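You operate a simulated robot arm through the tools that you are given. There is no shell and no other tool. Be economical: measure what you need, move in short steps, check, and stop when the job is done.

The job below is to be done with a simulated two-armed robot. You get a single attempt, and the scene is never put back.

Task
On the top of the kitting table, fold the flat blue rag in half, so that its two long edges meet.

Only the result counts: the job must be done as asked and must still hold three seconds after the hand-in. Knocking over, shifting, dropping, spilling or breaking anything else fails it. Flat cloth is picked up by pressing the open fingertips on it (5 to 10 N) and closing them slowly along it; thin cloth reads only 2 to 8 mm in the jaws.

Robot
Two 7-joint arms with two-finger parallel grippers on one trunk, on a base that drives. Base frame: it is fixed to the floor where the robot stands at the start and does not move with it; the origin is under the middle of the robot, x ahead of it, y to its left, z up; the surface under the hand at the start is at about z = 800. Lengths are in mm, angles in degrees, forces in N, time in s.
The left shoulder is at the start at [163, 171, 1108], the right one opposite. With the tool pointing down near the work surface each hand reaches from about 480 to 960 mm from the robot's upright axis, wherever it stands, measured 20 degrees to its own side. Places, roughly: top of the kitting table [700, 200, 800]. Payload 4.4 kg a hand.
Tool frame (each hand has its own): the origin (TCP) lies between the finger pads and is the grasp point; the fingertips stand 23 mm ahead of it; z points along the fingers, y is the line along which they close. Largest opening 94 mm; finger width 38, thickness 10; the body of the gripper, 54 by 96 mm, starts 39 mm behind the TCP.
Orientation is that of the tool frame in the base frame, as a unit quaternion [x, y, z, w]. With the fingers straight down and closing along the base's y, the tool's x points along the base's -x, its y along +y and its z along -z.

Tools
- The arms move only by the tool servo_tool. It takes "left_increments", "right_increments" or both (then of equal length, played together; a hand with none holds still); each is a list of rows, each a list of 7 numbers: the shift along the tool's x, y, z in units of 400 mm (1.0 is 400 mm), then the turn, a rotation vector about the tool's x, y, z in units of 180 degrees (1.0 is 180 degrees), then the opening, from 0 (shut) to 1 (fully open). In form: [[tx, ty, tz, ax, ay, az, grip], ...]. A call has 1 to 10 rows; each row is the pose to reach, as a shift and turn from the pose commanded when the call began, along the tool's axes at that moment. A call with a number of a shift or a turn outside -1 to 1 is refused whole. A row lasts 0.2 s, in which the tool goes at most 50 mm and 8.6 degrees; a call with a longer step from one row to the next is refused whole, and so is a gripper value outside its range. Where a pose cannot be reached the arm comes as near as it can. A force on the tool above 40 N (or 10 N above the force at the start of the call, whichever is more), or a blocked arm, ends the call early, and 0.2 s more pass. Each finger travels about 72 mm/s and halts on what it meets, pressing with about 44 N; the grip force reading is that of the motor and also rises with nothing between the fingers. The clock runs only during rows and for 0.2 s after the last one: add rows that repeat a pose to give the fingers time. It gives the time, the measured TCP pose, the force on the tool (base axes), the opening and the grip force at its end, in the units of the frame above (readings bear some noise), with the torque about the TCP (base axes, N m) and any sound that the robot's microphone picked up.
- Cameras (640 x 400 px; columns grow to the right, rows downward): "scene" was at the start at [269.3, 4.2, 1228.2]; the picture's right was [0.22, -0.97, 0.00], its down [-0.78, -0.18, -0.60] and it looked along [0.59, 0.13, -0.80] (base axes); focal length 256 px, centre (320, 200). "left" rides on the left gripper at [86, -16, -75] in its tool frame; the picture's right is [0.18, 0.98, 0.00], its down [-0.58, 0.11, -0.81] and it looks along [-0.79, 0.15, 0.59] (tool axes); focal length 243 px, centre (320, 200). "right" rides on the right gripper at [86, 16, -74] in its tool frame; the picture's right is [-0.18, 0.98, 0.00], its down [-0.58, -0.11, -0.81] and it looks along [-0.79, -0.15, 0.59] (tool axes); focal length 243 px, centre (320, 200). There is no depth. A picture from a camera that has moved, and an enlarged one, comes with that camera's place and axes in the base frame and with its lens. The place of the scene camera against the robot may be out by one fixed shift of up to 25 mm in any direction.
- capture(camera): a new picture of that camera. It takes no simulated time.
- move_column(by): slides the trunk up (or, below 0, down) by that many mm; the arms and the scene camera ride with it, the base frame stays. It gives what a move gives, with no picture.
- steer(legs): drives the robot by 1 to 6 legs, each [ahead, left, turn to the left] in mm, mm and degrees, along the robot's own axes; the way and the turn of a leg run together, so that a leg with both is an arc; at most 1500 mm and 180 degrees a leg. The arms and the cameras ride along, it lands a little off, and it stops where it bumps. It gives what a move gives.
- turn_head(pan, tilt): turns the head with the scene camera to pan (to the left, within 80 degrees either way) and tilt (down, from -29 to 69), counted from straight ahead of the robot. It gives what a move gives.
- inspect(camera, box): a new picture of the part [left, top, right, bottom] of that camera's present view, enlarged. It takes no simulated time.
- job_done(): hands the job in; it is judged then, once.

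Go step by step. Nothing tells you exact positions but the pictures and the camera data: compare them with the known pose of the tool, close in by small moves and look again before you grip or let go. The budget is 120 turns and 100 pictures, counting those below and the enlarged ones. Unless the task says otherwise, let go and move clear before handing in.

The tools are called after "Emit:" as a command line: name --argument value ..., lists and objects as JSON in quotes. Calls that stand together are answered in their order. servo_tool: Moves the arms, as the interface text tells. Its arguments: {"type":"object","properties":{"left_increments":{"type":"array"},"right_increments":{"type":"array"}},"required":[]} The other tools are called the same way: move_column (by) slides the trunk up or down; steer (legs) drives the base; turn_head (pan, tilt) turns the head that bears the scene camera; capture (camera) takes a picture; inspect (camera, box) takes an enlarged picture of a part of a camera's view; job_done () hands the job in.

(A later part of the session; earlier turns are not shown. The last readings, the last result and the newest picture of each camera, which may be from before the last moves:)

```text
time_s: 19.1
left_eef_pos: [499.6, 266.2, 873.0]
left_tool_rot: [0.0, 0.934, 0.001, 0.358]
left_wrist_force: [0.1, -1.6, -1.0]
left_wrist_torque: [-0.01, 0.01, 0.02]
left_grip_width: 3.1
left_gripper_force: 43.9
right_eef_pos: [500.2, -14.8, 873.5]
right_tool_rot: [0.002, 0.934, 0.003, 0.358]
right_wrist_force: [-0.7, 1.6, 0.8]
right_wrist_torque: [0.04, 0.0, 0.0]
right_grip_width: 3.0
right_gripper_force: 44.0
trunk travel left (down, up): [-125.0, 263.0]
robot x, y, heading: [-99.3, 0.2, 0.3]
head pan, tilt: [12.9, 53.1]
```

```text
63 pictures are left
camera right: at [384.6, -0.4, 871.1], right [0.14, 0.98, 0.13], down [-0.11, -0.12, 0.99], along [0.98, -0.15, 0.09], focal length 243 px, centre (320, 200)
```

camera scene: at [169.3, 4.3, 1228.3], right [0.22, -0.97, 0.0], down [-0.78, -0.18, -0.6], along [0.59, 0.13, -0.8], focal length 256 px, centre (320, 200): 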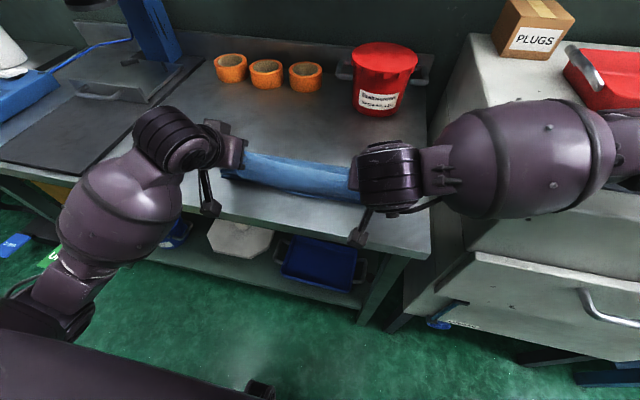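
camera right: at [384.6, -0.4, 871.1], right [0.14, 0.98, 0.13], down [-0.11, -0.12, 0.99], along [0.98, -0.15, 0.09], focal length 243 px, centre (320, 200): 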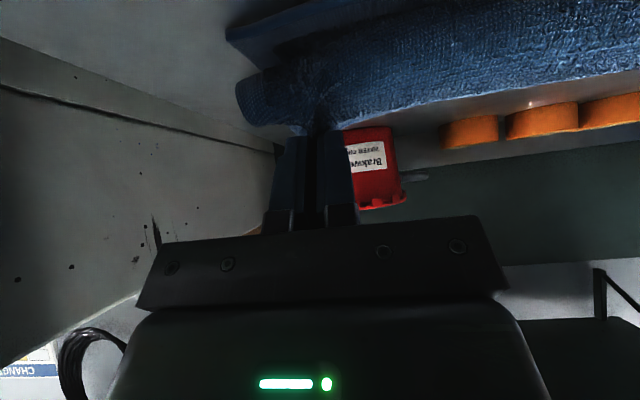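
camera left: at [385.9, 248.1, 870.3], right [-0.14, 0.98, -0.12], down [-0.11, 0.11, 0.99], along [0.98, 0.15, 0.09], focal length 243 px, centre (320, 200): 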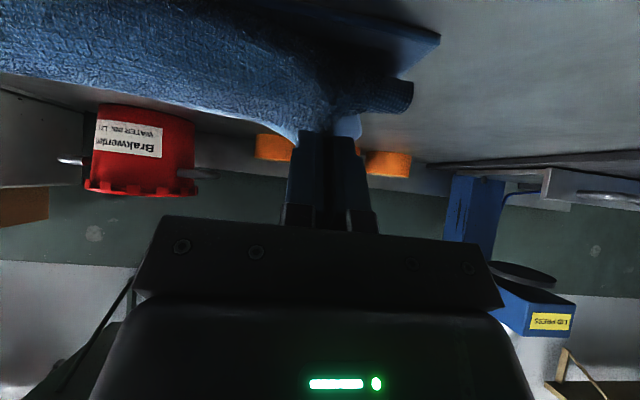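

The near corners are at about x 486–489. I lower the held edge to roughly 15 mm over the table right above the near edge, with a touch more forward tilt.

Emit:
servo_tool --left_increments '[[0.026, 0, 0.006, 0, -0.004, 0, 0], [0.052, 0, 0.0125, 0, -0.0085, 0, 0], [0.078, 0, 0.019, 0, -0.013, 0, 0], [0.103, 0, 0.025, 0, -0.017, 0, 0], [0.103, 0, 0.025, 0, -0.017, 0, 0]]' --right_increments '[[0.026, 0, 0.006, 0, -0.004, 0, 0], [0.052, 0, 0.0125, 0, -0.0085, 0, 0], [0.078, 0, 0.019, 0, -0.013, 0, 0], [0.103, 0, 0.025, 0, -0.017, 0, 0], [0.103, 0, 0.025, 0, -0.017, 0, 0]]'

Emit:
capture --camera "scene"

Emit:
capture --camera "left"

Emit:
capture --camera "right"

```text
time_s: 20.4
left_eef_pos: [470.8, 269.3, 844.9]
left_tool_rot: [-0.001, 0.922, -0.002, 0.388]
left_wrist_force: [-0.1, 0.2, 0.7]
left_wrist_torque: [0.03, -0.01, 0.0]
left_grip_width: 2.8
left_gripper_force: 43.6
right_eef_pos: [472.3, -7.7, 850.2]
right_tool_rot: [0.001, 0.919, 0.005, 0.394]
right_wrist_force: [0.4, 0.7, 0.0]
right_wrist_torque: [0.02, 0.03, 0.02]
right_grip_width: 2.6
right_gripper_force: 44.1
trunk travel left (down, up): [-125.0, 263.0]
robot x, y, heading: [-100.6, -0.2, 0.1]
head pan, tilt: [12.9, 53.1]
```

```text
62 pictures are left
camera scene: at [161.4, 9.5, 1231.4], right [0.22, -0.97, 0.01], down [-0.78, -0.18, -0.6], along [0.59, 0.13, -0.8], focal length 256 px, centre (320, 200)
```

scene: 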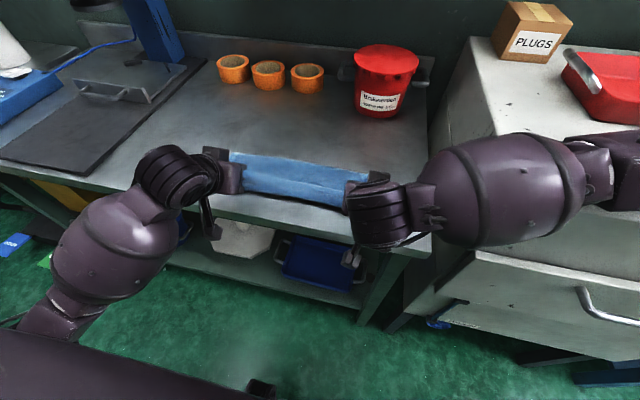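

```text
61 pictures are left
camera left: at [357.3, 252.3, 834.1], right [-0.13, 0.98, -0.14], down [-0.17, 0.11, 0.98], along [0.98, 0.15, 0.15], focal length 243 px, centre (320, 200)
```

left: 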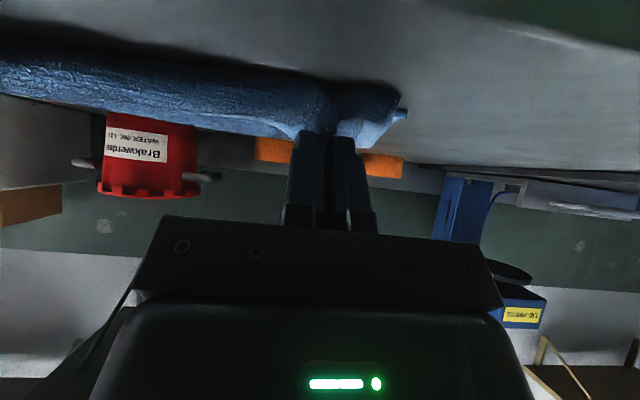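

```text
60 pictures are left
camera right: at [358.5, 7.1, 839.6], right [0.12, 0.98, 0.14], down [-0.18, -0.12, 0.98], along [0.98, -0.15, 0.16], focal length 243 px, centre (320, 200)
```

right: 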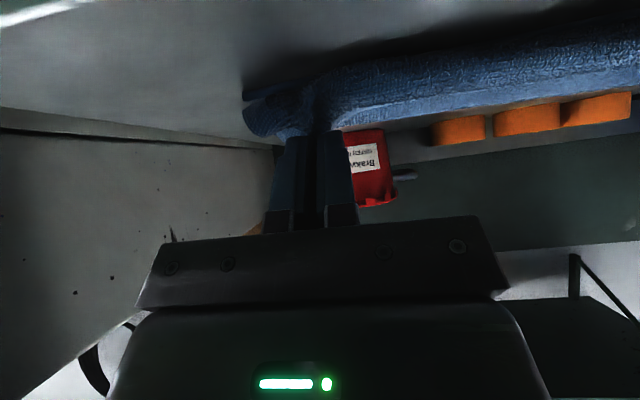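

The robot seems to have been nudged: its camera shifted a few millimetres, so an arm probably touches something, most likely the right forearm on the OFF machine. I raise the hands slightly and take back the tilt to 30°.

Emit:
servo_tool --left_increments '[[-0.025, 0, -0.018, 0, 0.02, 0, 0], [-0.046, 0, -0.032, 0, 0.05, 0, 0], [-0.046, 0, -0.032, 0, 0.083, 0, 0], [-0.046, 0, -0.032, 0, 0.083, 0, 0]]' --right_increments '[[-0.025, 0, -0.018, 0, 0.02, 0, 0], [-0.046, 0, -0.032, 0, 0.05, 0, 0], [-0.046, 0, -0.032, 0, 0.083, 0, 0], [-0.046, 0, -0.032, 0, 0.083, 0, 0]]'

Emit:
capture --camera "scene"

Emit:
capture --camera "left"

Emit:
capture --camera "right"

```text
time_s: 21.4
left_eef_pos: [479.2, 265.5, 859.3]
left_tool_rot: [0.0, 0.966, 0.0, 0.259]
left_wrist_force: [0.5, -2.2, -0.7]
left_wrist_torque: [0.01, 0.0, 0.02]
left_grip_width: 2.9
left_gripper_force: 44.6
right_eef_pos: [479.5, -15.1, 857.3]
right_tool_rot: [0.002, 0.966, 0.002, 0.259]
right_wrist_force: [-0.5, -0.3, -0.5]
right_wrist_torque: [-0.03, -0.04, 0.01]
right_grip_width: 2.8
right_gripper_force: 44.1
trunk travel left (down, up): [-125.0, 263.0]
robot x, y, heading: [-96.4, 0.6, -0.2]
head pan, tilt: [12.9, 53.1]
```

```text
59 pictures are left
camera scene: at [169.9, 4.0, 1227.9], right [0.22, -0.97, 0.0], down [-0.78, -0.18, -0.6], along [0.59, 0.13, -0.8], focal length 256 px, centre (320, 200)
```

scene: 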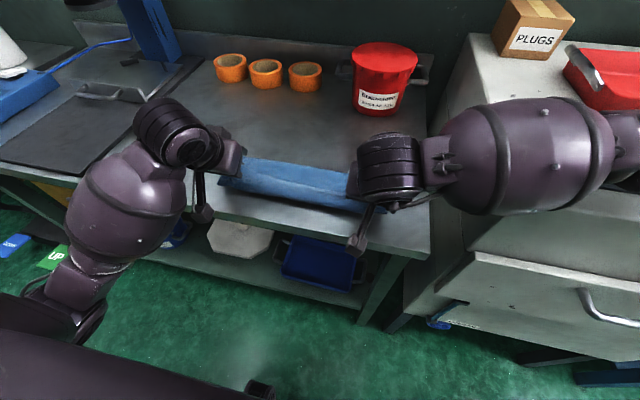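

```text
58 pictures are left
camera left: at [367.4, 247.4, 881.2], right [-0.16, 0.98, -0.09], down [0.1, 0.11, 0.99], along [0.98, 0.15, -0.12], focal length 243 px, centre (320, 200)
```

left: 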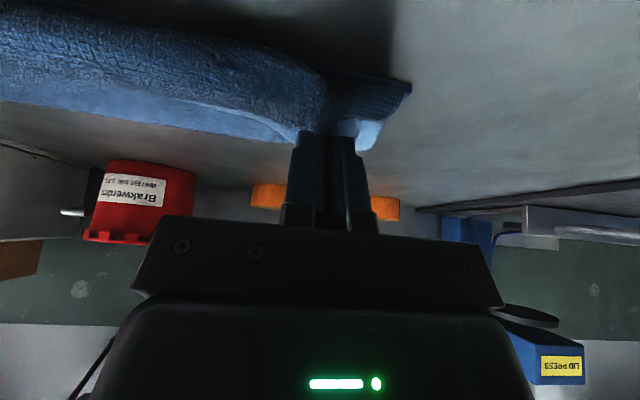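

```text
57 pictures are left
camera right: at [366.4, 0.2, 879.5], right [0.16, 0.98, 0.1], down [0.1, -0.12, 0.99], along [0.98, -0.15, -0.12], focal length 243 px, centre (320, 200)
```

right: 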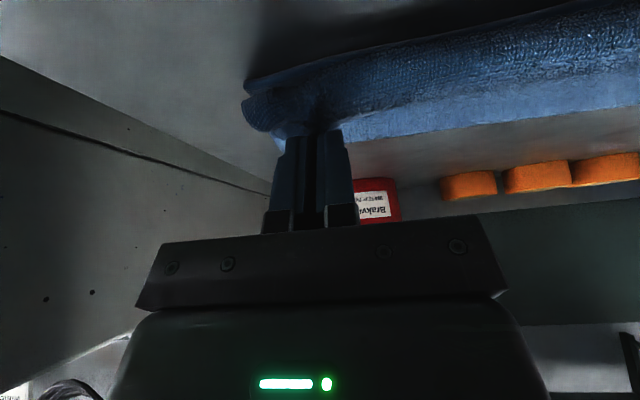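

The robot is back in place with both grips holding. I zoom in on the scene to see where the layers lie before lowering further.

Emit:
inspect --camera "scene" --box '[180, 120, 420, 270]'

```text
2.67 times, centred on (300, 195) of scene
camera zoom: at [169.9, 4.0, 1227.9], right [0.22, -0.97, 0.0], down [-0.78, -0.18, -0.6], along [0.59, 0.13, -0.8], focal length 682 px, centre (373, 213)
```

zoom: 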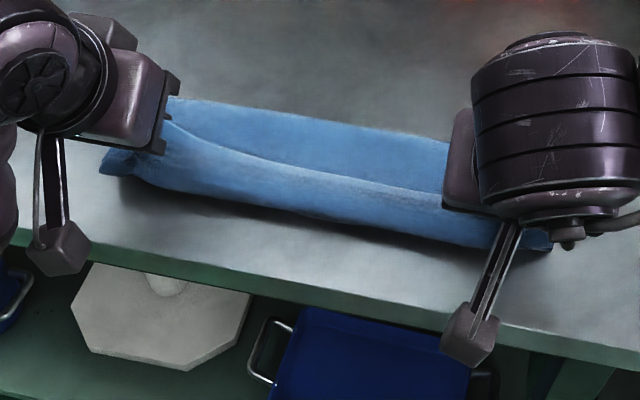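

The roll of slack suggests the fold line sits too close to me, at about x 565 when it should be near 600. I reverse up the arc until the top layer is nearly taut and look at where the fold line is.

Emit:
servo_tool --left_increments '[[-0.05, 0, -0.019, 0, 0, 0, 0], [-0.1, 0, -0.039, 0, 0, 0, 0], [-0.15, 0, -0.058, 0, 0, 0, 0], [-0.2, 0, -0.0775, 0, 0, 0, 0], [-0.2, 0, -0.0775, 0, 0, 0, 0]]' --right_increments '[[-0.05, 0, -0.019, 0, 0, 0, 0], [-0.1, 0, -0.039, 0, 0, 0, 0], [-0.15, 0, -0.058, 0, 0, 0, 0], [-0.2, 0, -0.0775, 0, 0, 0, 0], [-0.2, 0, -0.0775, 0, 0, 0, 0]]'

Emit:
inspect --camera "scene" --box '[180, 100, 420, 250]'

Emit:
capture --camera "left"

Emit:
capture --camera "right"

```text
time_s: 22.6
left_eef_pos: [533.5, 266.0, 927.4]
left_tool_rot: [0.0, 0.966, 0.0, 0.259]
left_wrist_force: [-0.2, -1.4, -0.2]
left_wrist_torque: [-0.07, -0.02, 0.07]
left_grip_width: 2.9
left_gripper_force: 44.2
right_eef_pos: [532.2, -15.9, 926.3]
right_tool_rot: [0.001, 0.966, 0.004, 0.26]
right_wrist_force: [0.2, 2.0, 0.1]
right_wrist_torque: [0.04, -0.02, 0.03]
right_grip_width: 2.8
right_gripper_force: 44.1
trunk travel left (down, up): [-125.0, 263.0]
robot x, y, heading: [-97.4, -1.8, -0.1]
head pan, tilt: [12.9, 53.1]
```

```text
2.67 times, centred on (300, 175) of scene
camera zoom: at [169.6, 4.4, 1228.1], right [0.22, -0.97, 0.0], down [-0.78, -0.18, -0.6], along [0.59, 0.13, -0.8], focal length 682 px, centre (373, 267)
```

zoom: 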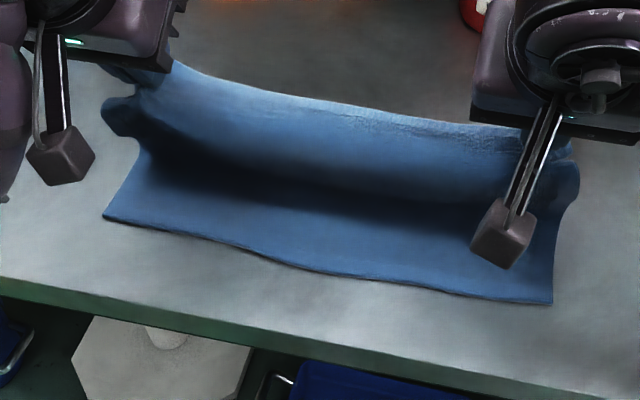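

```text
54 pictures are left
camera left: at [421.0, 249.2, 948.3], right [-0.16, 0.98, -0.09], down [0.1, 0.11, 0.99], along [0.98, 0.15, -0.12], focal length 243 px, centre (320, 200)
```

left: 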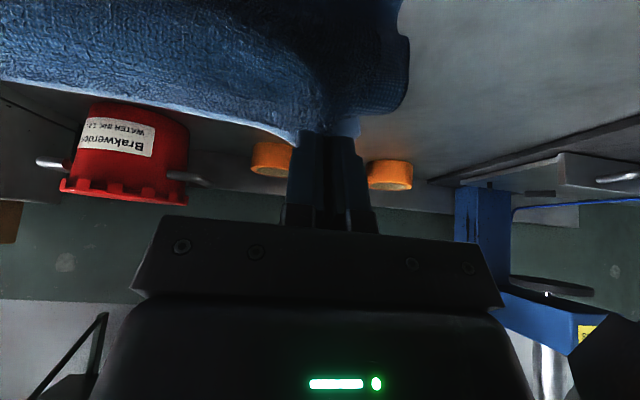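

```text
53 pictures are left
camera right: at [420.1, -1.1, 948.1], right [0.16, 0.98, 0.1], down [0.1, -0.12, 0.99], along [0.98, -0.15, -0.12], focal length 243 px, centre (320, 200)
```

right: 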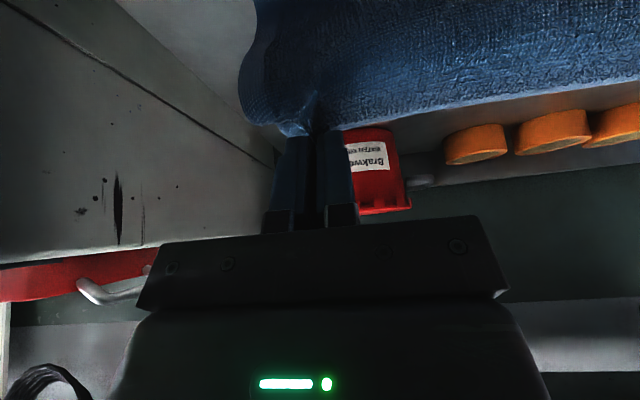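

Now both layers are clear: the bottom layer slid about 10–20 mm toward me, which is harmless, and the near edge is at x≈475. I repeat the descent on a wider, tauter arc.

Emit:
servo_tool --left_increments '[[0.044, 0, 0.003, 0, 0, 0, 0], [0.088, 0, 0.007, 0, 0, 0, 0], [0.122, 0, 0.02, 0, 0, 0, 0], [0.1555, 0, 0.034, 0, 0, 0, 0], [0.175, 0, 0.048, 0, 0, 0, 0], [0.195, 0, 0.063, 0, 0, 0, 0], [0.212, 0, 0.081, 0, 0, 0, 0], [0.228, 0, 0.0995, 0, 0, 0, 0], [0.228, 0, 0.0995, 0, 0, 0, 0]]' --right_increments '[[0.046, 0, 0.002, 0, 0, 0, 0], [0.091, 0, 0.005, 0, 0, 0, 0], [0.127, 0, 0.017, 0, 0, 0, 0], [0.161, 0, 0.031, 0, 0, 0, 0], [0.181, 0, 0.045, 0, 0, 0, 0], [0.201, 0, 0.059, 0, 0, 0, 0], [0.218, 0, 0.077, 0, 0, 0, 0], [0.234, 0, 0.096, 0, 0, 0, 0], [0.234, 0, 0.096, 0, 0, 0, 0]]'

Emit:
inspect --camera "scene" --box '[180, 100, 420, 250]'

Emit:
capture --camera "left"

Emit:
capture --camera "right"

```text
time_s: 24.6
left_eef_pos: [474.2, 265.1, 848.1]
left_tool_rot: [0.001, 0.966, -0.001, 0.259]
left_wrist_force: [0.1, -0.3, 0.2]
left_wrist_torque: [0.02, -0.01, 0.05]
left_grip_width: 2.7
left_gripper_force: 44.1
right_eef_pos: [470.2, -13.2, 847.7]
right_tool_rot: [0.002, 0.965, 0.004, 0.26]
right_wrist_force: [-0.9, -0.2, -0.2]
right_wrist_torque: [-0.04, -0.03, -0.05]
right_grip_width: 2.7
right_gripper_force: 43.8
trunk travel left (down, up): [-125.0, 263.0]
robot x, y, heading: [-102.0, -0.1, 0.1]
head pan, tilt: [12.9, 53.1]
```

```text
2.67 times, centred on (300, 175) of scene
camera zoom: at [168.9, 4.5, 1228.6], right [0.22, -0.97, 0.0], down [-0.78, -0.18, -0.6], along [0.59, 0.13, -0.8], focal length 682 px, centre (373, 267)
```

zoom: 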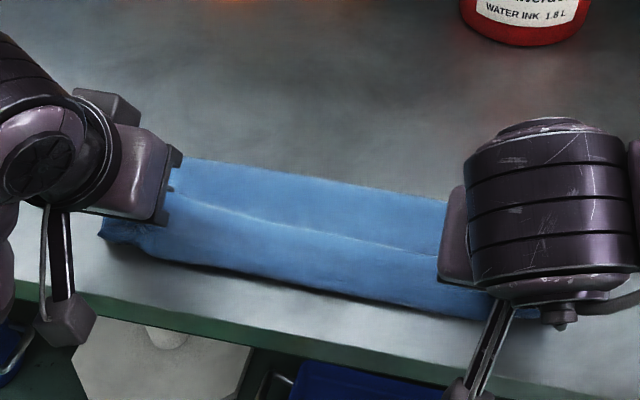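

```text
51 pictures are left
camera left: at [362.7, 248.0, 867.5], right [-0.16, 0.98, -0.09], down [0.1, 0.11, 0.99], along [0.98, 0.15, -0.12], focal length 243 px, centre (320, 200)
```

left: 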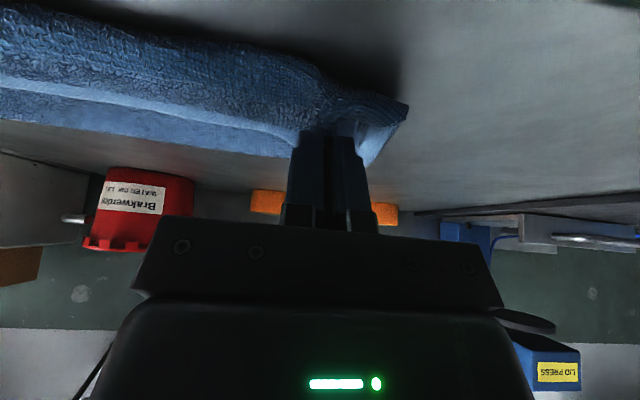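

```text
50 pictures are left
camera right: at [357.9, 1.7, 868.7], right [0.16, 0.98, 0.1], down [0.1, -0.12, 0.99], along [0.98, -0.15, -0.11], focal length 243 px, centre (320, 200)
```

right: 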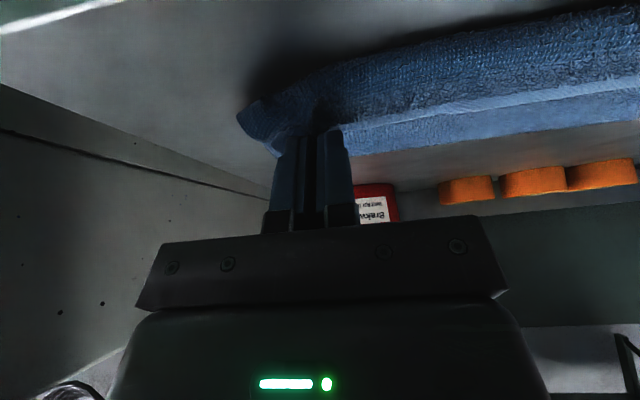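

The stiff rag leaves the jaws toward me and makes a roll that drags the bottom layer along, so it can't be laid cleanly with this grip. I back up to about x 535, let the edge drop onto the front half, and then re-grip it from the near side, where the cloth will lead the right way.

Emit:
servo_tool --left_increments '[[-0.04, 0, -0.02, 0, 0, 0, 0], [-0.08, 0, -0.03, 0, 0, 0, 0], [-0.12, 0, -0.025, 0, 0, 0, 0], [-0.152, 0, -0.019, 0, 0, 0, 0], [-0.152, 0, -0.019, 0, 0, 0, 0]]' --right_increments '[[-0.042, 0, -0.02, 0, 0, 0, 0], [-0.085, 0, -0.03, 0, 0, 0, 0], [-0.127, 0, -0.022, 0, 0, 0, 0], [-0.161, 0, -0.014, 0, 0, 0, 0], [-0.161, 0, -0.014, 0, 0, 0, 0]]'

Emit:
inspect --camera "scene" --box '[180, 100, 420, 250]'

Emit:
capture --camera "left"

```text
time_s: 25.8
left_eef_pos: [523.3, 265.7, 884.7]
left_tool_rot: [0.0, 0.966, 0.0, 0.259]
left_wrist_force: [-0.7, -0.9, -0.6]
left_wrist_torque: [-0.01, -0.03, 0.04]
left_grip_width: 3.0
left_gripper_force: 44.0
right_eef_pos: [523.7, -13.5, 885.3]
right_tool_rot: [0.0, 0.966, 0.004, 0.26]
right_wrist_force: [0.0, -0.1, 0.1]
right_wrist_torque: [0.0, -0.01, 0.02]
right_grip_width: 2.7
right_gripper_force: 44.4
trunk travel left (down, up): [-125.0, 263.0]
robot x, y, heading: [-99.3, 3.6, 0.1]
head pan, tilt: [12.9, 53.1]
```

```text
2.67 times, centred on (300, 175) of scene
camera zoom: at [169.4, 4.3, 1228.2], right [0.22, -0.97, 0.0], down [-0.78, -0.18, -0.6], along [0.59, 0.13, -0.8], focal length 682 px, centre (373, 267)
```

zoom: 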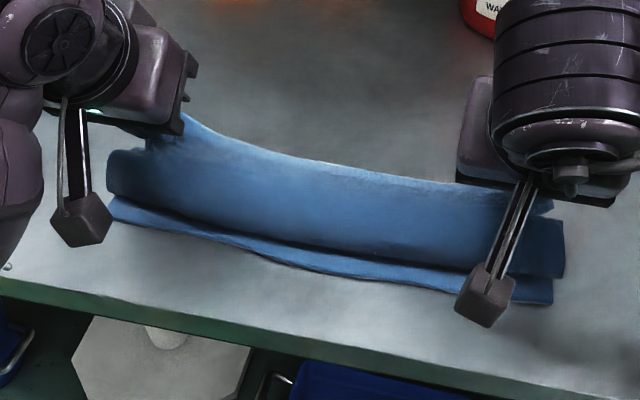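

```text
48 pictures are left
camera left: at [411.3, 247.5, 905.3], right [-0.16, 0.98, -0.09], down [0.1, 0.11, 0.99], along [0.98, 0.15, -0.12], focal length 243 px, centre (320, 200)
```

left: 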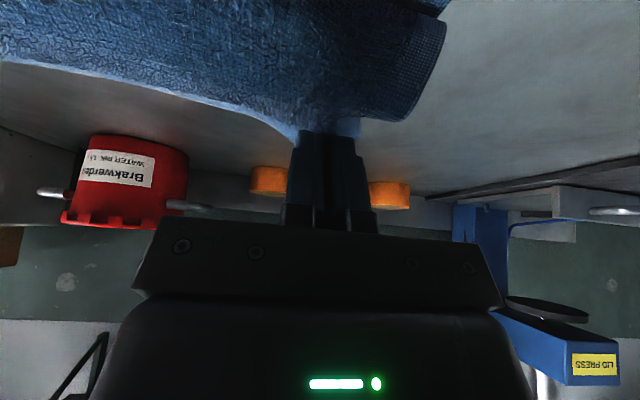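

The near edge hangs back in place and the top layer follows well when it is taut. I go back up to nearly vertical, then swing the edge toward me and let go in mid-swing so it falls forward onto the front half.

Emit:
servo_tool --left_increments '[[-0.054, 0, -0.018, 0, 0, 0, 0], [-0.107, 0, -0.036, 0, 0, 0, 0], [-0.161, 0, -0.054, 0, 0, 0, 0], [-0.161, 0, -0.054, 0, 0, 0, 0], [-0.161, 0, -0.054, 0, 0, 0, 0]]' --right_increments '[[-0.054, 0, -0.018, 0, 0, 0, 0], [-0.107, 0, -0.036, 0, 0, 0, 0], [-0.161, 0, -0.054, 0, 0, 0, 0], [-0.161, 0, -0.054, 0, 0, 0, 0], [-0.161, 0, -0.054, 0, 0, 0, 0]]'

Emit:
inspect --camera "scene" --box '[180, 100, 420, 250]'

```text
time_s: 26.9
left_eef_pos: [569.7, 266.0, 935.2]
left_tool_rot: [0.001, 0.966, 0.0, 0.259]
left_wrist_force: [-0.8, -0.6, 1.3]
left_wrist_torque: [0.04, 0.01, 0.04]
left_grip_width: 2.9
left_gripper_force: 44.2
right_eef_pos: [568.1, -14.2, 934.6]
right_tool_rot: [0.001, 0.965, 0.004, 0.261]
right_wrist_force: [-0.5, -0.1, -0.1]
right_wrist_torque: [0.0, 0.0, -0.05]
right_grip_width: 2.7
right_gripper_force: 44.1
trunk travel left (down, up): [-125.0, 263.0]
robot x, y, heading: [-98.4, -0.7, 0.1]
head pan, tilt: [12.9, 53.1]
```

```text
2.67 times, centred on (300, 175) of scene
camera zoom: at [169.4, 4.3, 1228.2], right [0.22, -0.97, 0.0], down [-0.78, -0.18, -0.6], along [0.59, 0.13, -0.8], focal length 682 px, centre (373, 267)
```

zoom: 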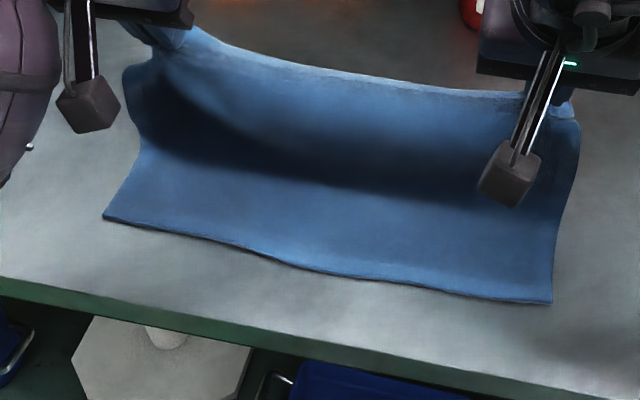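

I move a little further to take up the slack, then swing toward me and release in mid-swing.

Emit:
servo_tool --left_increments '[[-0.046, 0, 0.021, 0, 0, 0, 0], [-0.046, 0, 0.021, 0, 0, 0, 0], [0.004, 0, -0.002, 0, 0, 0, 0], [0.069, 0, -0.0195, 0, 0, 0, 0], [0.136, 0, -0.0235, 0, 0, 0, 0.15], [0.195, 0, -0.0315, 0, 0, 0, 0.35], [0.24, 0, -0.0635, 0, 0, 0, 0.45], [0.284, 0, -0.132, 0, 0, 0, 0.45], [0.313, 0, -0.2065, 0, 0, 0, 0.45], [0.313, 0, -0.2065, 0, 0, 0, 0.45]]' --right_increments '[[-0.046, 0, 0.021, 0, 0, 0, 0], [-0.046, 0, 0.021, 0, 0, 0, 0], [0.004, 0, -0.002, 0, 0, 0, 0], [0.069, 0, -0.0195, 0, 0, 0, 0], [0.136, 0, -0.0235, 0, 0, 0, 0.15], [0.195, 0, -0.0315, 0, 0, 0, 0.35], [0.24, 0, -0.0635, 0, 0, 0, 0.45], [0.284, 0, -0.132, 0, 0, 0, 0.45], [0.313, 0, -0.2065, 0, 0, 0, 0.45], [0.313, 0, -0.2065, 0, 0, 0, 0.45]]'

Emit:
inspect --camera "scene" --box '[180, 100, 420, 250]'

Emit:
capture --camera "left"

Emit:
capture --camera "right"

```text
time_s: 29.1
left_eef_pos: [441.8, 266.9, 940.7]
left_tool_rot: [-0.001, 0.966, 0.0, 0.258]
left_wrist_force: [0.4, 0.2, 0.2]
left_wrist_torque: [0.01, -0.02, -0.04]
left_grip_width: 42.4
left_gripper_force: 0.1
left hand out of reach, approached as far as the arm can: row 9, 10
right_eef_pos: [419.8, -15.3, 943.5]
right_tool_rot: [0.002, 0.966, 0.003, 0.26]
right_wrist_force: [-0.3, 0.1, 0.3]
right_wrist_torque: [-0.02, -0.02, -0.01]
right_grip_width: 42.5
right_gripper_force: 0.0
trunk travel left (down, up): [-125.0, 263.0]
robot x, y, heading: [-96.6, 0.9, 0.2]
head pan, tilt: [12.9, 53.1]
```

```text
2.67 times, centred on (300, 175) of scene
camera zoom: at [169.7, 4.3, 1228.1], right [0.22, -0.97, 0.0], down [-0.78, -0.18, -0.6], along [0.59, 0.13, -0.8], focal length 682 px, centre (373, 267)
```

zoom: 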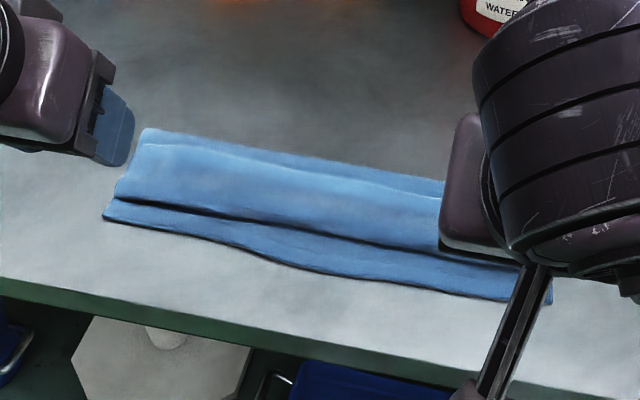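

```text
45 pictures are left
camera left: at [329.9, 250.0, 962.0], right [-0.16, 0.98, -0.09], down [0.1, 0.11, 0.99], along [0.98, 0.15, -0.12], focal length 243 px, centre (320, 200)
```

left: 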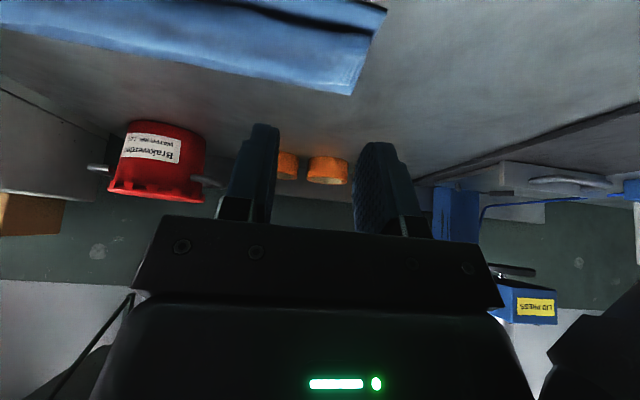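

```text
44 pictures are left
camera right: at [306.1, -0.9, 964.8], right [0.16, 0.98, 0.1], down [0.1, -0.12, 0.99], along [0.98, -0.15, -0.12], focal length 243 px, centre (320, 200)
```

right: 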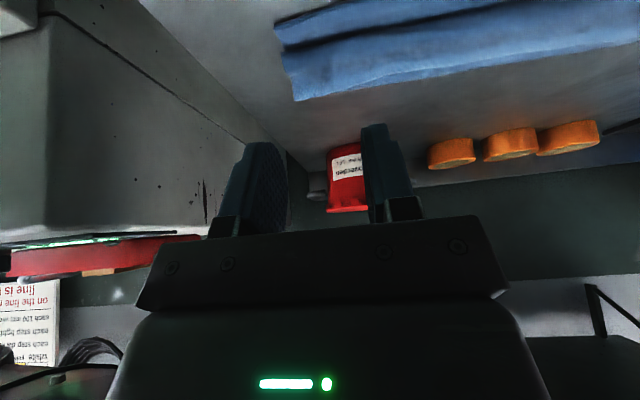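

The rag is now folded over with the top layer lying flat. I lift the right hand out of the way to measure how the edges line up.

Emit:
servo_tool --right_increments '[[-0.03, 0, -0.09, 0, 0.03, 0, 0.3], [-0.07, 0, -0.18, 0, 0.07, 0, 0.3], [-0.1, 0, -0.28, 0, 0.11, 0, 0.3], [-0.13, 0, -0.38, 0, 0.14, 0, 0.3], [-0.13, 0, -0.38, 0, 0.14, 0, 0.3]]'

Emit:
inspect --camera "scene" --box '[180, 100, 420, 250]'

```text
time_s: 30.4
left_eef_pos: [441.8, 267.6, 941.3]
left_tool_rot: [0.0, 0.966, 0.0, 0.258]
left_wrist_force: [0.4, 0.8, 0.5]
left_wrist_torque: [0.03, -0.02, -0.02]
left_grip_width: 42.5
left_gripper_force: 0.1
right_eef_pos: [388.2, -17.7, 1103.6]
right_tool_rot: [0.001, 0.999, 0.004, 0.042]
right_wrist_force: [-1.0, 0.2, 0.5]
right_wrist_torque: [-0.03, -0.01, -0.02]
right_grip_width: 28.1
right_gripper_force: 0.0
trunk travel left (down, up): [-125.0, 263.0]
robot x, y, heading: [-99.6, -0.3, 0.0]
head pan, tilt: [12.9, 53.1]
```

```text
2.67 times, centred on (300, 175) of scene
camera zoom: at [169.8, 4.2, 1228.0], right [0.22, -0.97, 0.0], down [-0.78, -0.18, -0.6], along [0.59, 0.13, -0.8], focal length 682 px, centre (373, 267)
```

zoom: 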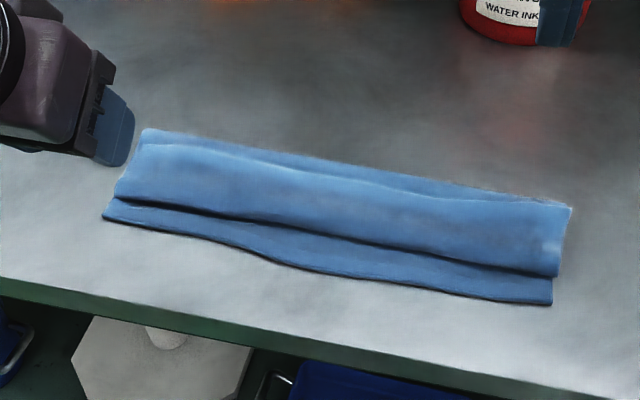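

I zoom further to tell whether the front rim of the top layer is its real edge or a rolled-over part.

Emit:
inspect --camera "scene" --box '[210, 140, 300, 196]'

Emit:
inspect --camera "scene" --box '[310, 160, 400, 216]'

```text
7.11 times, centred on (255, 168) of scene
camera zoom: at [169.8, 4.2, 1228.0], right [0.22, -0.97, 0.0], down [-0.78, -0.18, -0.6], along [0.59, 0.13, -0.8], focal length 1820 px, centre (782, 428)
```

zoom: 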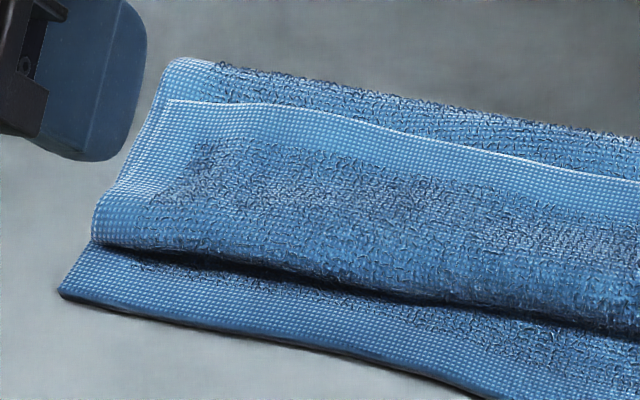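

```text
7.11 times, centred on (355, 188) of scene
camera zoom: at [169.8, 4.2, 1228.0], right [0.22, -0.97, 0.0], down [-0.78, -0.18, -0.6], along [0.59, 0.13, -0.8], focal length 1820 px, centre (71, 285)
```

zoom: 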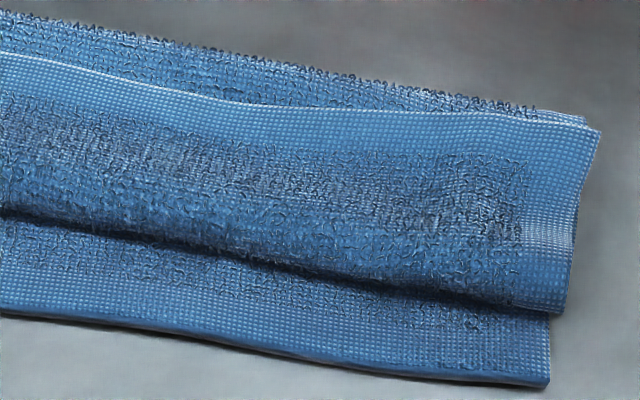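

The zoom shows an S-fold: the hem of the top layer lies turned back, facing away from me at x≈555, with a front crease at x≈495. I will take the hem with the hands tilted the other way, fingers pointing back toward me. Then I can rotate them about 75° while laying the edge down, so the cloth leaves the jaws downward. First I go to hover.

Emit:
servo_tool --left_increments '[[-0.022, 0, 0.0, 0, 0.043, 0, 0.27], [-0.044, 0, 0.01, 0, 0.086, 0, 0.27], [-0.067, 0, 0.05, 0, 0.129, 0, 0.27], [-0.089, 0, 0.09, 0, 0.172, 0, 0.27], [-0.111, 0, 0.13, 0, 0.215, 0, 0.27], [-0.133, 0, 0.17, 0, 0.258, 0, 0.27], [-0.155, 0, 0.21, 0, 0.301, 0, 0.27], [-0.178, 0, 0.25, 0, 0.344, 0, 0.27], [-0.2, 0, 0.292, 0, 0.388, 0, 0.27], [-0.2, 0, 0.292, 0, 0.388, 0, 0.27]]' --right_increments '[[-0.046, 0, 0.066, 0, 0.028, 0, 0.27], [-0.093, 0, 0.133, 0, 0.056, 0, 0.27], [-0.14, 0, 0.199, 0, 0.083, 0, 0.27], [-0.186, 0, 0.265, 0, 0.111, 0, 0.27], [-0.233, 0, 0.332, 0, 0.139, 0, 0.27], [-0.279, 0, 0.398, 0, 0.167, 0, 0.27], [-0.326, 0, 0.464, 0, 0.195, 0, 0.27], [-0.372, 0, 0.531, 0, 0.222, 0, 0.27], [-0.419, 0, 0.597, 0, 0.25, 0, 0.27], [-0.419, 0, 0.597, 0, 0.25, 0, 0.27]]'

Emit:
capture --camera "scene"

Emit:
capture --camera "left"

Emit:
capture --camera "right"

```text
time_s: 32.5
left_eef_pos: [566.4, 264.9, 886.3]
left_tool_rot: [0.0, 0.942, 0.0, -0.336]
left_wrist_force: [0.8, -0.5, -0.3]
left_wrist_torque: [0.02, 0.01, -0.04]
left_grip_width: 25.4
left_gripper_force: 0.1
right_eef_pos: [577.3, -21.2, 889.9]
right_tool_rot: [0.002, 0.943, 0.004, -0.333]
right_wrist_force: [0.2, 0.2, -0.4]
right_wrist_torque: [-0.03, 0.02, 0.02]
right_grip_width: 25.3
right_gripper_force: 0.1
trunk travel left (down, up): [-125.0, 263.0]
robot x, y, heading: [-100.9, -2.7, -0.2]
head pan, tilt: [12.9, 53.1]
```

```text
40 pictures are left
camera scene: at [163.0, 1.8, 1231.8], right [0.22, -0.97, 0.0], down [-0.78, -0.18, -0.6], along [0.59, 0.13, -0.8], focal length 256 px, centre (320, 200)
```

scene: 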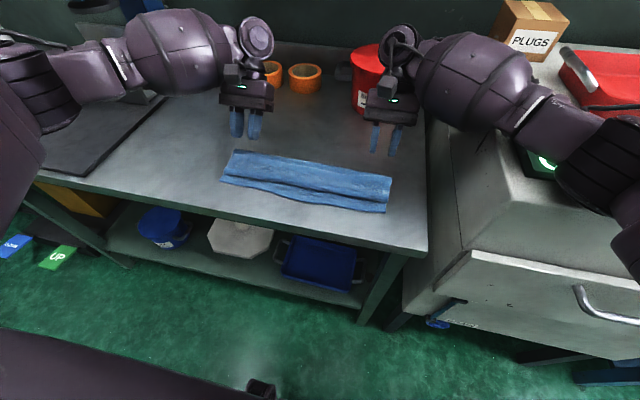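

```text
39 pictures are left
camera left: at [546.7, 246.6, 998.7], right [-0.14, 0.98, 0.12], down [0.96, 0.11, 0.26], along [0.24, 0.15, -0.96], focal length 243 px, centre (320, 200)
```

left: 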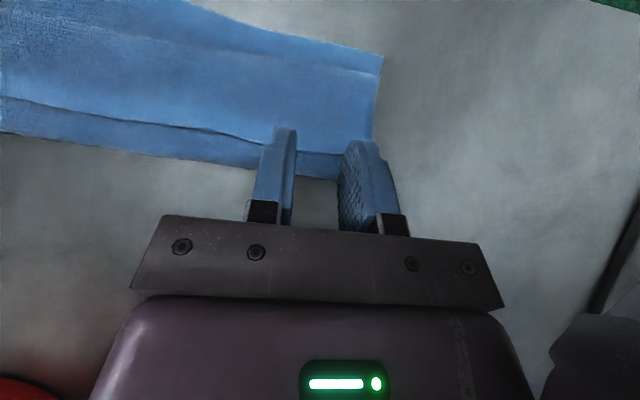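

```text
38 pictures are left
camera right: at [556.0, -5.8, 1002.9], right [0.15, 0.98, -0.11], down [0.96, -0.12, 0.26], along [0.25, -0.14, -0.96], focal length 243 px, centre (320, 200)
```

right: 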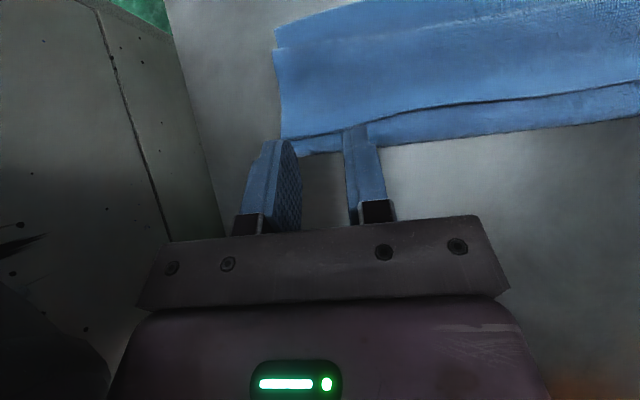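

The wrist views show the hem clearly at x≈552. I come down to just above it with about 10 mm overlap and re-check.

Emit:
servo_tool --left_increments '[[0.002, 0, 0.03, 0, 0, 0, 0.27], [0.004, 0, 0.06, 0, 0, 0, 0.27], [0.005, 0, 0.085, 0, 0, 0, 0.27], [0.005, 0, 0.085, 0, 0, 0, 0.27]]' --right_increments '[[0.005, 0, 0.03, 0, 0, 0, 0.27], [0.01, 0, 0.06, 0, 0, 0, 0.27], [0.014, 0, 0.093, 0, 0, 0, 0.27], [0.014, 0, 0.093, 0, 0, 0, 0.27]]'

Emit:
capture --camera "left"

Emit:
capture --camera "right"

Emit:
capture --camera "scene"

```text
time_s: 33.8
left_eef_pos: [539.1, 275.9, 860.9]
left_tool_rot: [-0.001, 0.942, -0.004, -0.335]
left_wrist_force: [0.3, 0.3, 0.8]
left_wrist_torque: [0.01, 0.0, 0.04]
left_grip_width: 25.3
left_gripper_force: 0.0
right_eef_pos: [555.5, -4.1, 888.9]
right_tool_rot: [-0.004, 0.951, 0.002, -0.31]
right_wrist_force: [1.9, -0.4, -0.3]
right_wrist_torque: [0.04, 0.03, 0.01]
right_grip_width: 25.2
right_gripper_force: 0.2
trunk travel left (down, up): [-125.0, 263.0]
robot x, y, heading: [-97.3, 2.1, 0.2]
head pan, tilt: [12.9, 53.1]
stopped in row 4 (right hand): the arm was blocked; the commanded pose is now the measured one
```

```text
37 pictures are left
camera left: at [519.3, 257.7, 972.7], right [-0.15, 0.98, 0.11], down [0.96, 0.11, 0.26], along [0.24, 0.14, -0.96], focal length 243 px, centre (320, 200)
```

left: 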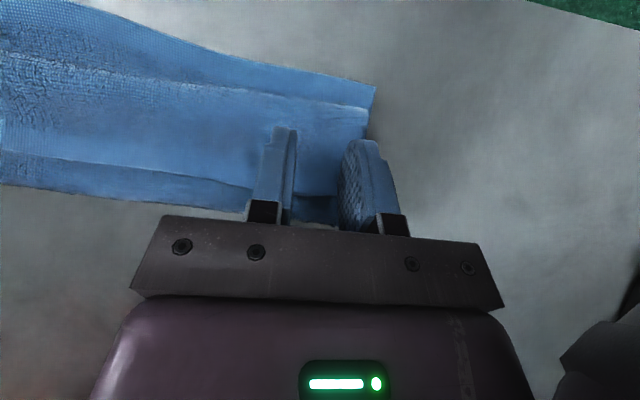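

```text
36 pictures are left
camera right: at [529.6, 10.6, 999.9], right [0.14, 0.98, -0.1], down [0.95, -0.1, 0.31], along [0.29, -0.14, -0.95], focal length 243 px, centre (320, 200)
```

right: 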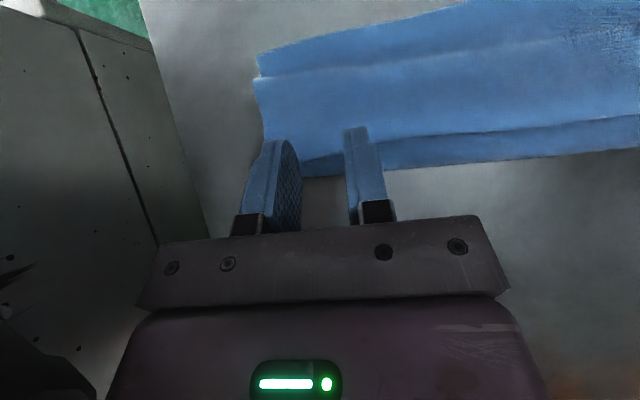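

```text
35 pictures are left
camera scene: at [159.9, 11.9, 1231.7], right [0.23, -0.97, 0.01], down [-0.77, -0.18, -0.61], along [0.59, 0.13, -0.8], focal length 256 px, centre (320, 200)
```

scene: 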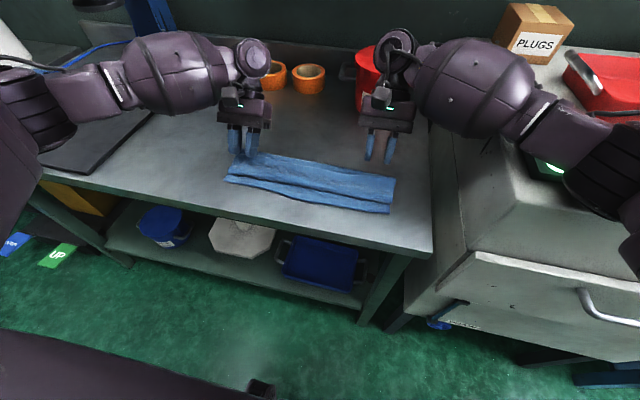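

The right forearm is blocked by the OFF machine on its right. I raise the trunk, which lifts everything clear, and then shift the robot a bit to the left for elbow room.

Emit:
move_column --by 140

Emit:
steer --legs '[[0, 70, 0]]'

Emit:
capture --camera "scene"

```text
time_s: 35.4
left_eef_pos: [545.4, 269.5, 992.1]
left_tool_rot: [-0.001, 0.94, -0.001, -0.342]
left_wrist_force: [-1.1, -0.2, -0.2]
left_wrist_torque: [0.01, 0.01, 0.0]
left_grip_width: 25.4
left_gripper_force: 0.1
right_eef_pos: [558.4, -7.4, 1010.8]
right_tool_rot: [-0.005, 0.945, 0.004, -0.326]
right_wrist_force: [0.6, -0.1, -0.7]
right_wrist_torque: [0.03, 0.02, 0.0]
right_grip_width: 25.3
right_gripper_force: 0.0
trunk travel left (down, up): [-265.0, 123.0]
robot x, y, heading: [-104.4, 0.9, 0.1]
head pan, tilt: [12.9, 53.1]
```

```text
time_s: 36.7
left_eef_pos: [545.5, 339.0, 994.7]
left_tool_rot: [0.0, 0.94, 0.0, -0.341]
left_wrist_force: [-0.6, 0.9, 0.1]
left_wrist_torque: [0.0, 0.0, -0.02]
left_grip_width: 25.1
left_gripper_force: 0.1
right_eef_pos: [557.4, 60.6, 1011.3]
right_tool_rot: [-0.005, 0.946, 0.003, -0.324]
right_wrist_force: [-0.2, 0.8, 0.0]
right_wrist_torque: [0.01, 0.0, 0.03]
right_grip_width: 25.4
right_gripper_force: 0.1
trunk travel left (down, up): [-265.0, 123.0]
robot x, y, heading: [-102.0, 72.3, -0.1]
head pan, tilt: [12.9, 53.1]
```

```text
34 pictures are left
camera scene: at [47.3, 74.5, 1384.9], right [0.23, -0.97, 0.0], down [-0.78, -0.18, -0.6], along [0.59, 0.14, -0.8], focal length 256 px, centre (320, 200)
```

scene: 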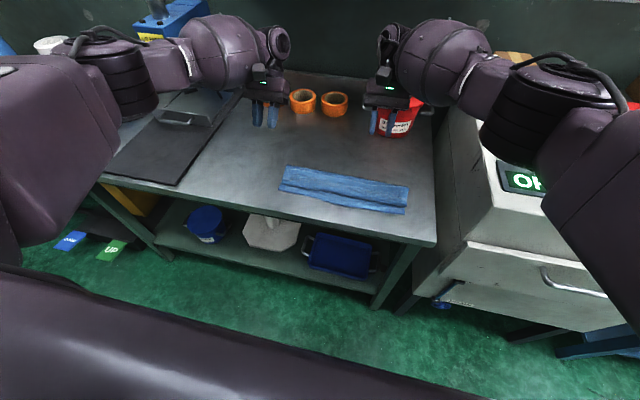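

There is more room now. I bring the hands back over the hem.

Emit:
servo_tool --left_increments '[[-0.041, -0.0355, 0.0455, 0, 0, 0, 0.27], [-0.082, -0.071, 0.091, 0, 0, 0, 0.27], [-0.122, -0.1065, 0.1365, 0, 0, 0, 0.27], [-0.163, -0.142, 0.182, 0, 0, 0, 0.27], [-0.204, -0.1775, 0.2275, 0, 0, 0, 0.27], [-0.204, -0.1775, 0.2275, 0, 0, 0, 0.27]]' --right_increments '[[-0.041, -0.0395, 0.056, 0, 0.002, 0, 0.27], [-0.081, -0.079, 0.113, 0, 0.004, 0, 0.27], [-0.122, -0.1185, 0.169, 0, 0.006, 0, 0.27], [-0.162, -0.158, 0.226, 0, 0.008, 0, 0.27], [-0.203, -0.1975, 0.282, 0, 0.01, 0, 0.27], [-0.203, -0.1975, 0.282, 0, 0.01, 0, 0.27]]'

Emit:
capture --camera "left"

Emit:
capture --camera "right"

Emit:
capture --camera "scene"

```text
time_s: 38.1
left_eef_pos: [549.2, 267.5, 871.3]
left_tool_rot: [-0.001, 0.94, 0.0, -0.341]
left_wrist_force: [0.0, -0.5, 0.0]
left_wrist_torque: [0.04, 0.01, 0.01]
left_grip_width: 25.4
left_gripper_force: 0.0
right_eef_pos: [544.3, -16.2, 882.2]
right_tool_rot: [-0.005, 0.941, 0.003, -0.338]
right_wrist_force: [0.6, -0.1, 0.8]
right_wrist_torque: [0.02, 0.0, 0.01]
right_grip_width: 25.2
right_gripper_force: 0.0
right hand out of reach, approached as far as the arm can: row 4, 5, 6
trunk travel left (down, up): [-265.0, 123.0]
robot x, y, heading: [-100.3, 67.1, 0.5]
head pan, tilt: [12.9, 53.1]
```

```text
33 pictures are left
camera left: at [530.6, 250.8, 983.3], right [-0.14, 0.98, 0.12], down [0.96, 0.11, 0.25], along [0.23, 0.15, -0.96], focal length 243 px, centre (320, 200)
```

left: 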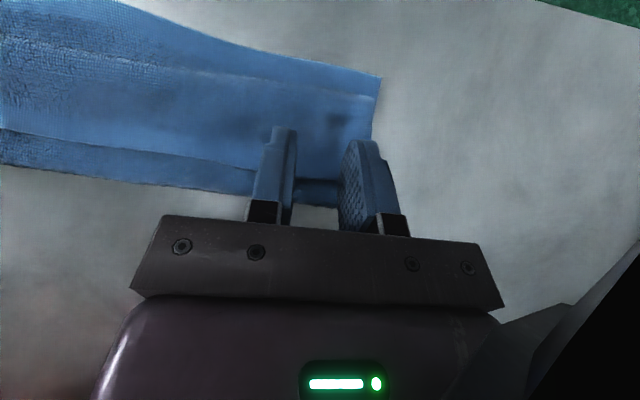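

```text
32 pictures are left
camera right: at [523.8, -2.1, 994.8], right [0.13, 0.99, -0.11], down [0.96, -0.1, 0.25], along [0.23, -0.14, -0.96], focal length 243 px, centre (320, 200)
```

right: 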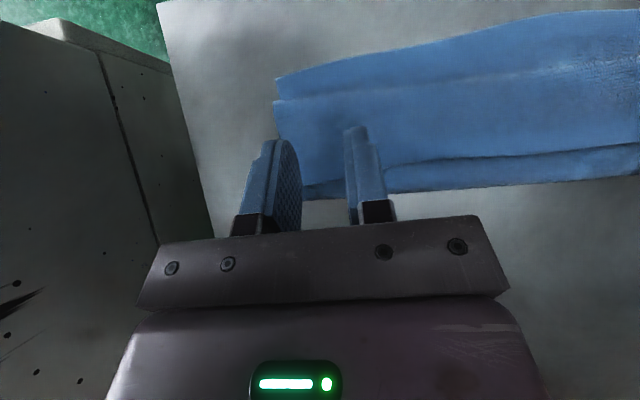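

```text
31 pictures are left
camera scene: at [47.0, 74.3, 1385.0], right [0.23, -0.97, 0.0], down [-0.78, -0.18, -0.6], along [0.59, 0.14, -0.8], focal length 256 px, centre (320, 200)
```

scene: 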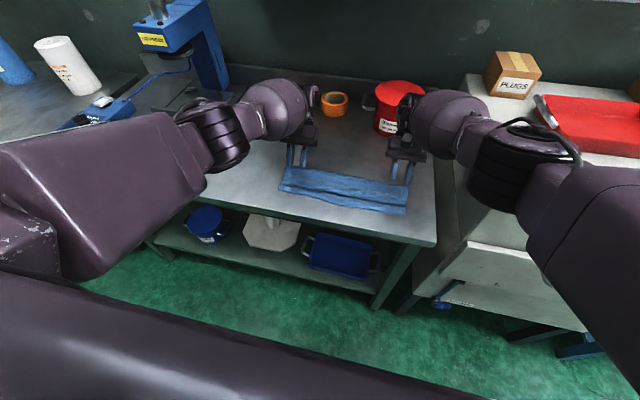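

The right hand ran out of reach with the trunk this high and the tilt. I drive 50 mm forward and lower the trunk by 30 mm.

Emit:
servo_tool --left_increments '[[0.0, 0, -0.06, 0, 0, 0, 0.27], [0.0, 0, -0.12, 0, 0, 0, 0.27]]' --right_increments '[[0.0, 0, -0.06, 0, 0, 0, 0.27], [0.0, 0, -0.12, 0, 0, 0, 0.27]]'

Emit:
steer --legs '[[50, 0, 0]]'

Emit:
move_column --by -30

```text
time_s: 38.7
left_eef_pos: [570.7, 265.4, 914.1]
left_tool_rot: [0.0, 0.94, 0.001, -0.341]
left_wrist_force: [-0.3, 0.3, -0.3]
left_wrist_torque: [0.04, -0.04, -0.02]
left_grip_width: 25.6
left_gripper_force: 0.0
left hand out of reach, approached as far as the arm can: row 1, 2
right_eef_pos: [558.9, -21.2, 920.3]
right_tool_rot: [-0.003, 0.941, 0.005, -0.34]
right_wrist_force: [-0.6, -0.5, 0.7]
right_wrist_torque: [0.06, -0.01, -0.02]
right_grip_width: 25.4
right_gripper_force: 0.0
right hand out of reach, approached as far as the arm can: row 1, 2
trunk travel left (down, up): [-265.0, 123.0]
robot x, y, heading: [-101.2, 71.5, 0.4]
head pan, tilt: [12.9, 53.1]
```

```text
time_s: 39.6
left_eef_pos: [621.0, 268.9, 910.8]
left_tool_rot: [-0.001, 0.94, 0.0, -0.34]
left_wrist_force: [0.4, -1.0, -0.6]
left_wrist_torque: [0.0, 0.02, -0.02]
left_grip_width: 25.2
left_gripper_force: 0.1
right_eef_pos: [609.3, -15.3, 918.0]
right_tool_rot: [-0.005, 0.941, 0.003, -0.339]
right_wrist_force: [1.3, 0.3, -0.8]
right_wrist_torque: [-0.04, 0.06, 0.01]
right_grip_width: 25.3
right_gripper_force: 0.0
trunk travel left (down, up): [-265.0, 123.0]
robot x, y, heading: [-50.0, 73.1, -0.0]
head pan, tilt: [12.9, 53.1]
```

```text
time_s: 40.4
left_eef_pos: [615.1, 268.5, 855.1]
left_tool_rot: [0.0, 0.932, 0.0, -0.363]
left_wrist_force: [0.0, 0.3, 0.9]
left_wrist_torque: [-0.02, -0.03, 0.0]
left_grip_width: 25.3
left_gripper_force: 0.1
right_eef_pos: [604.4, -16.9, 862.3]
right_tool_rot: [-0.005, 0.933, 0.003, -0.361]
right_wrist_force: [0.4, 0.0, 0.3]
right_wrist_torque: [0.01, -0.07, 0.01]
right_grip_width: 25.3
right_gripper_force: 0.1
trunk travel left (down, up): [-235.0, 153.0]
robot x, y, heading: [-48.2, 71.7, 0.1]
head pan, tilt: [12.9, 53.1]
```

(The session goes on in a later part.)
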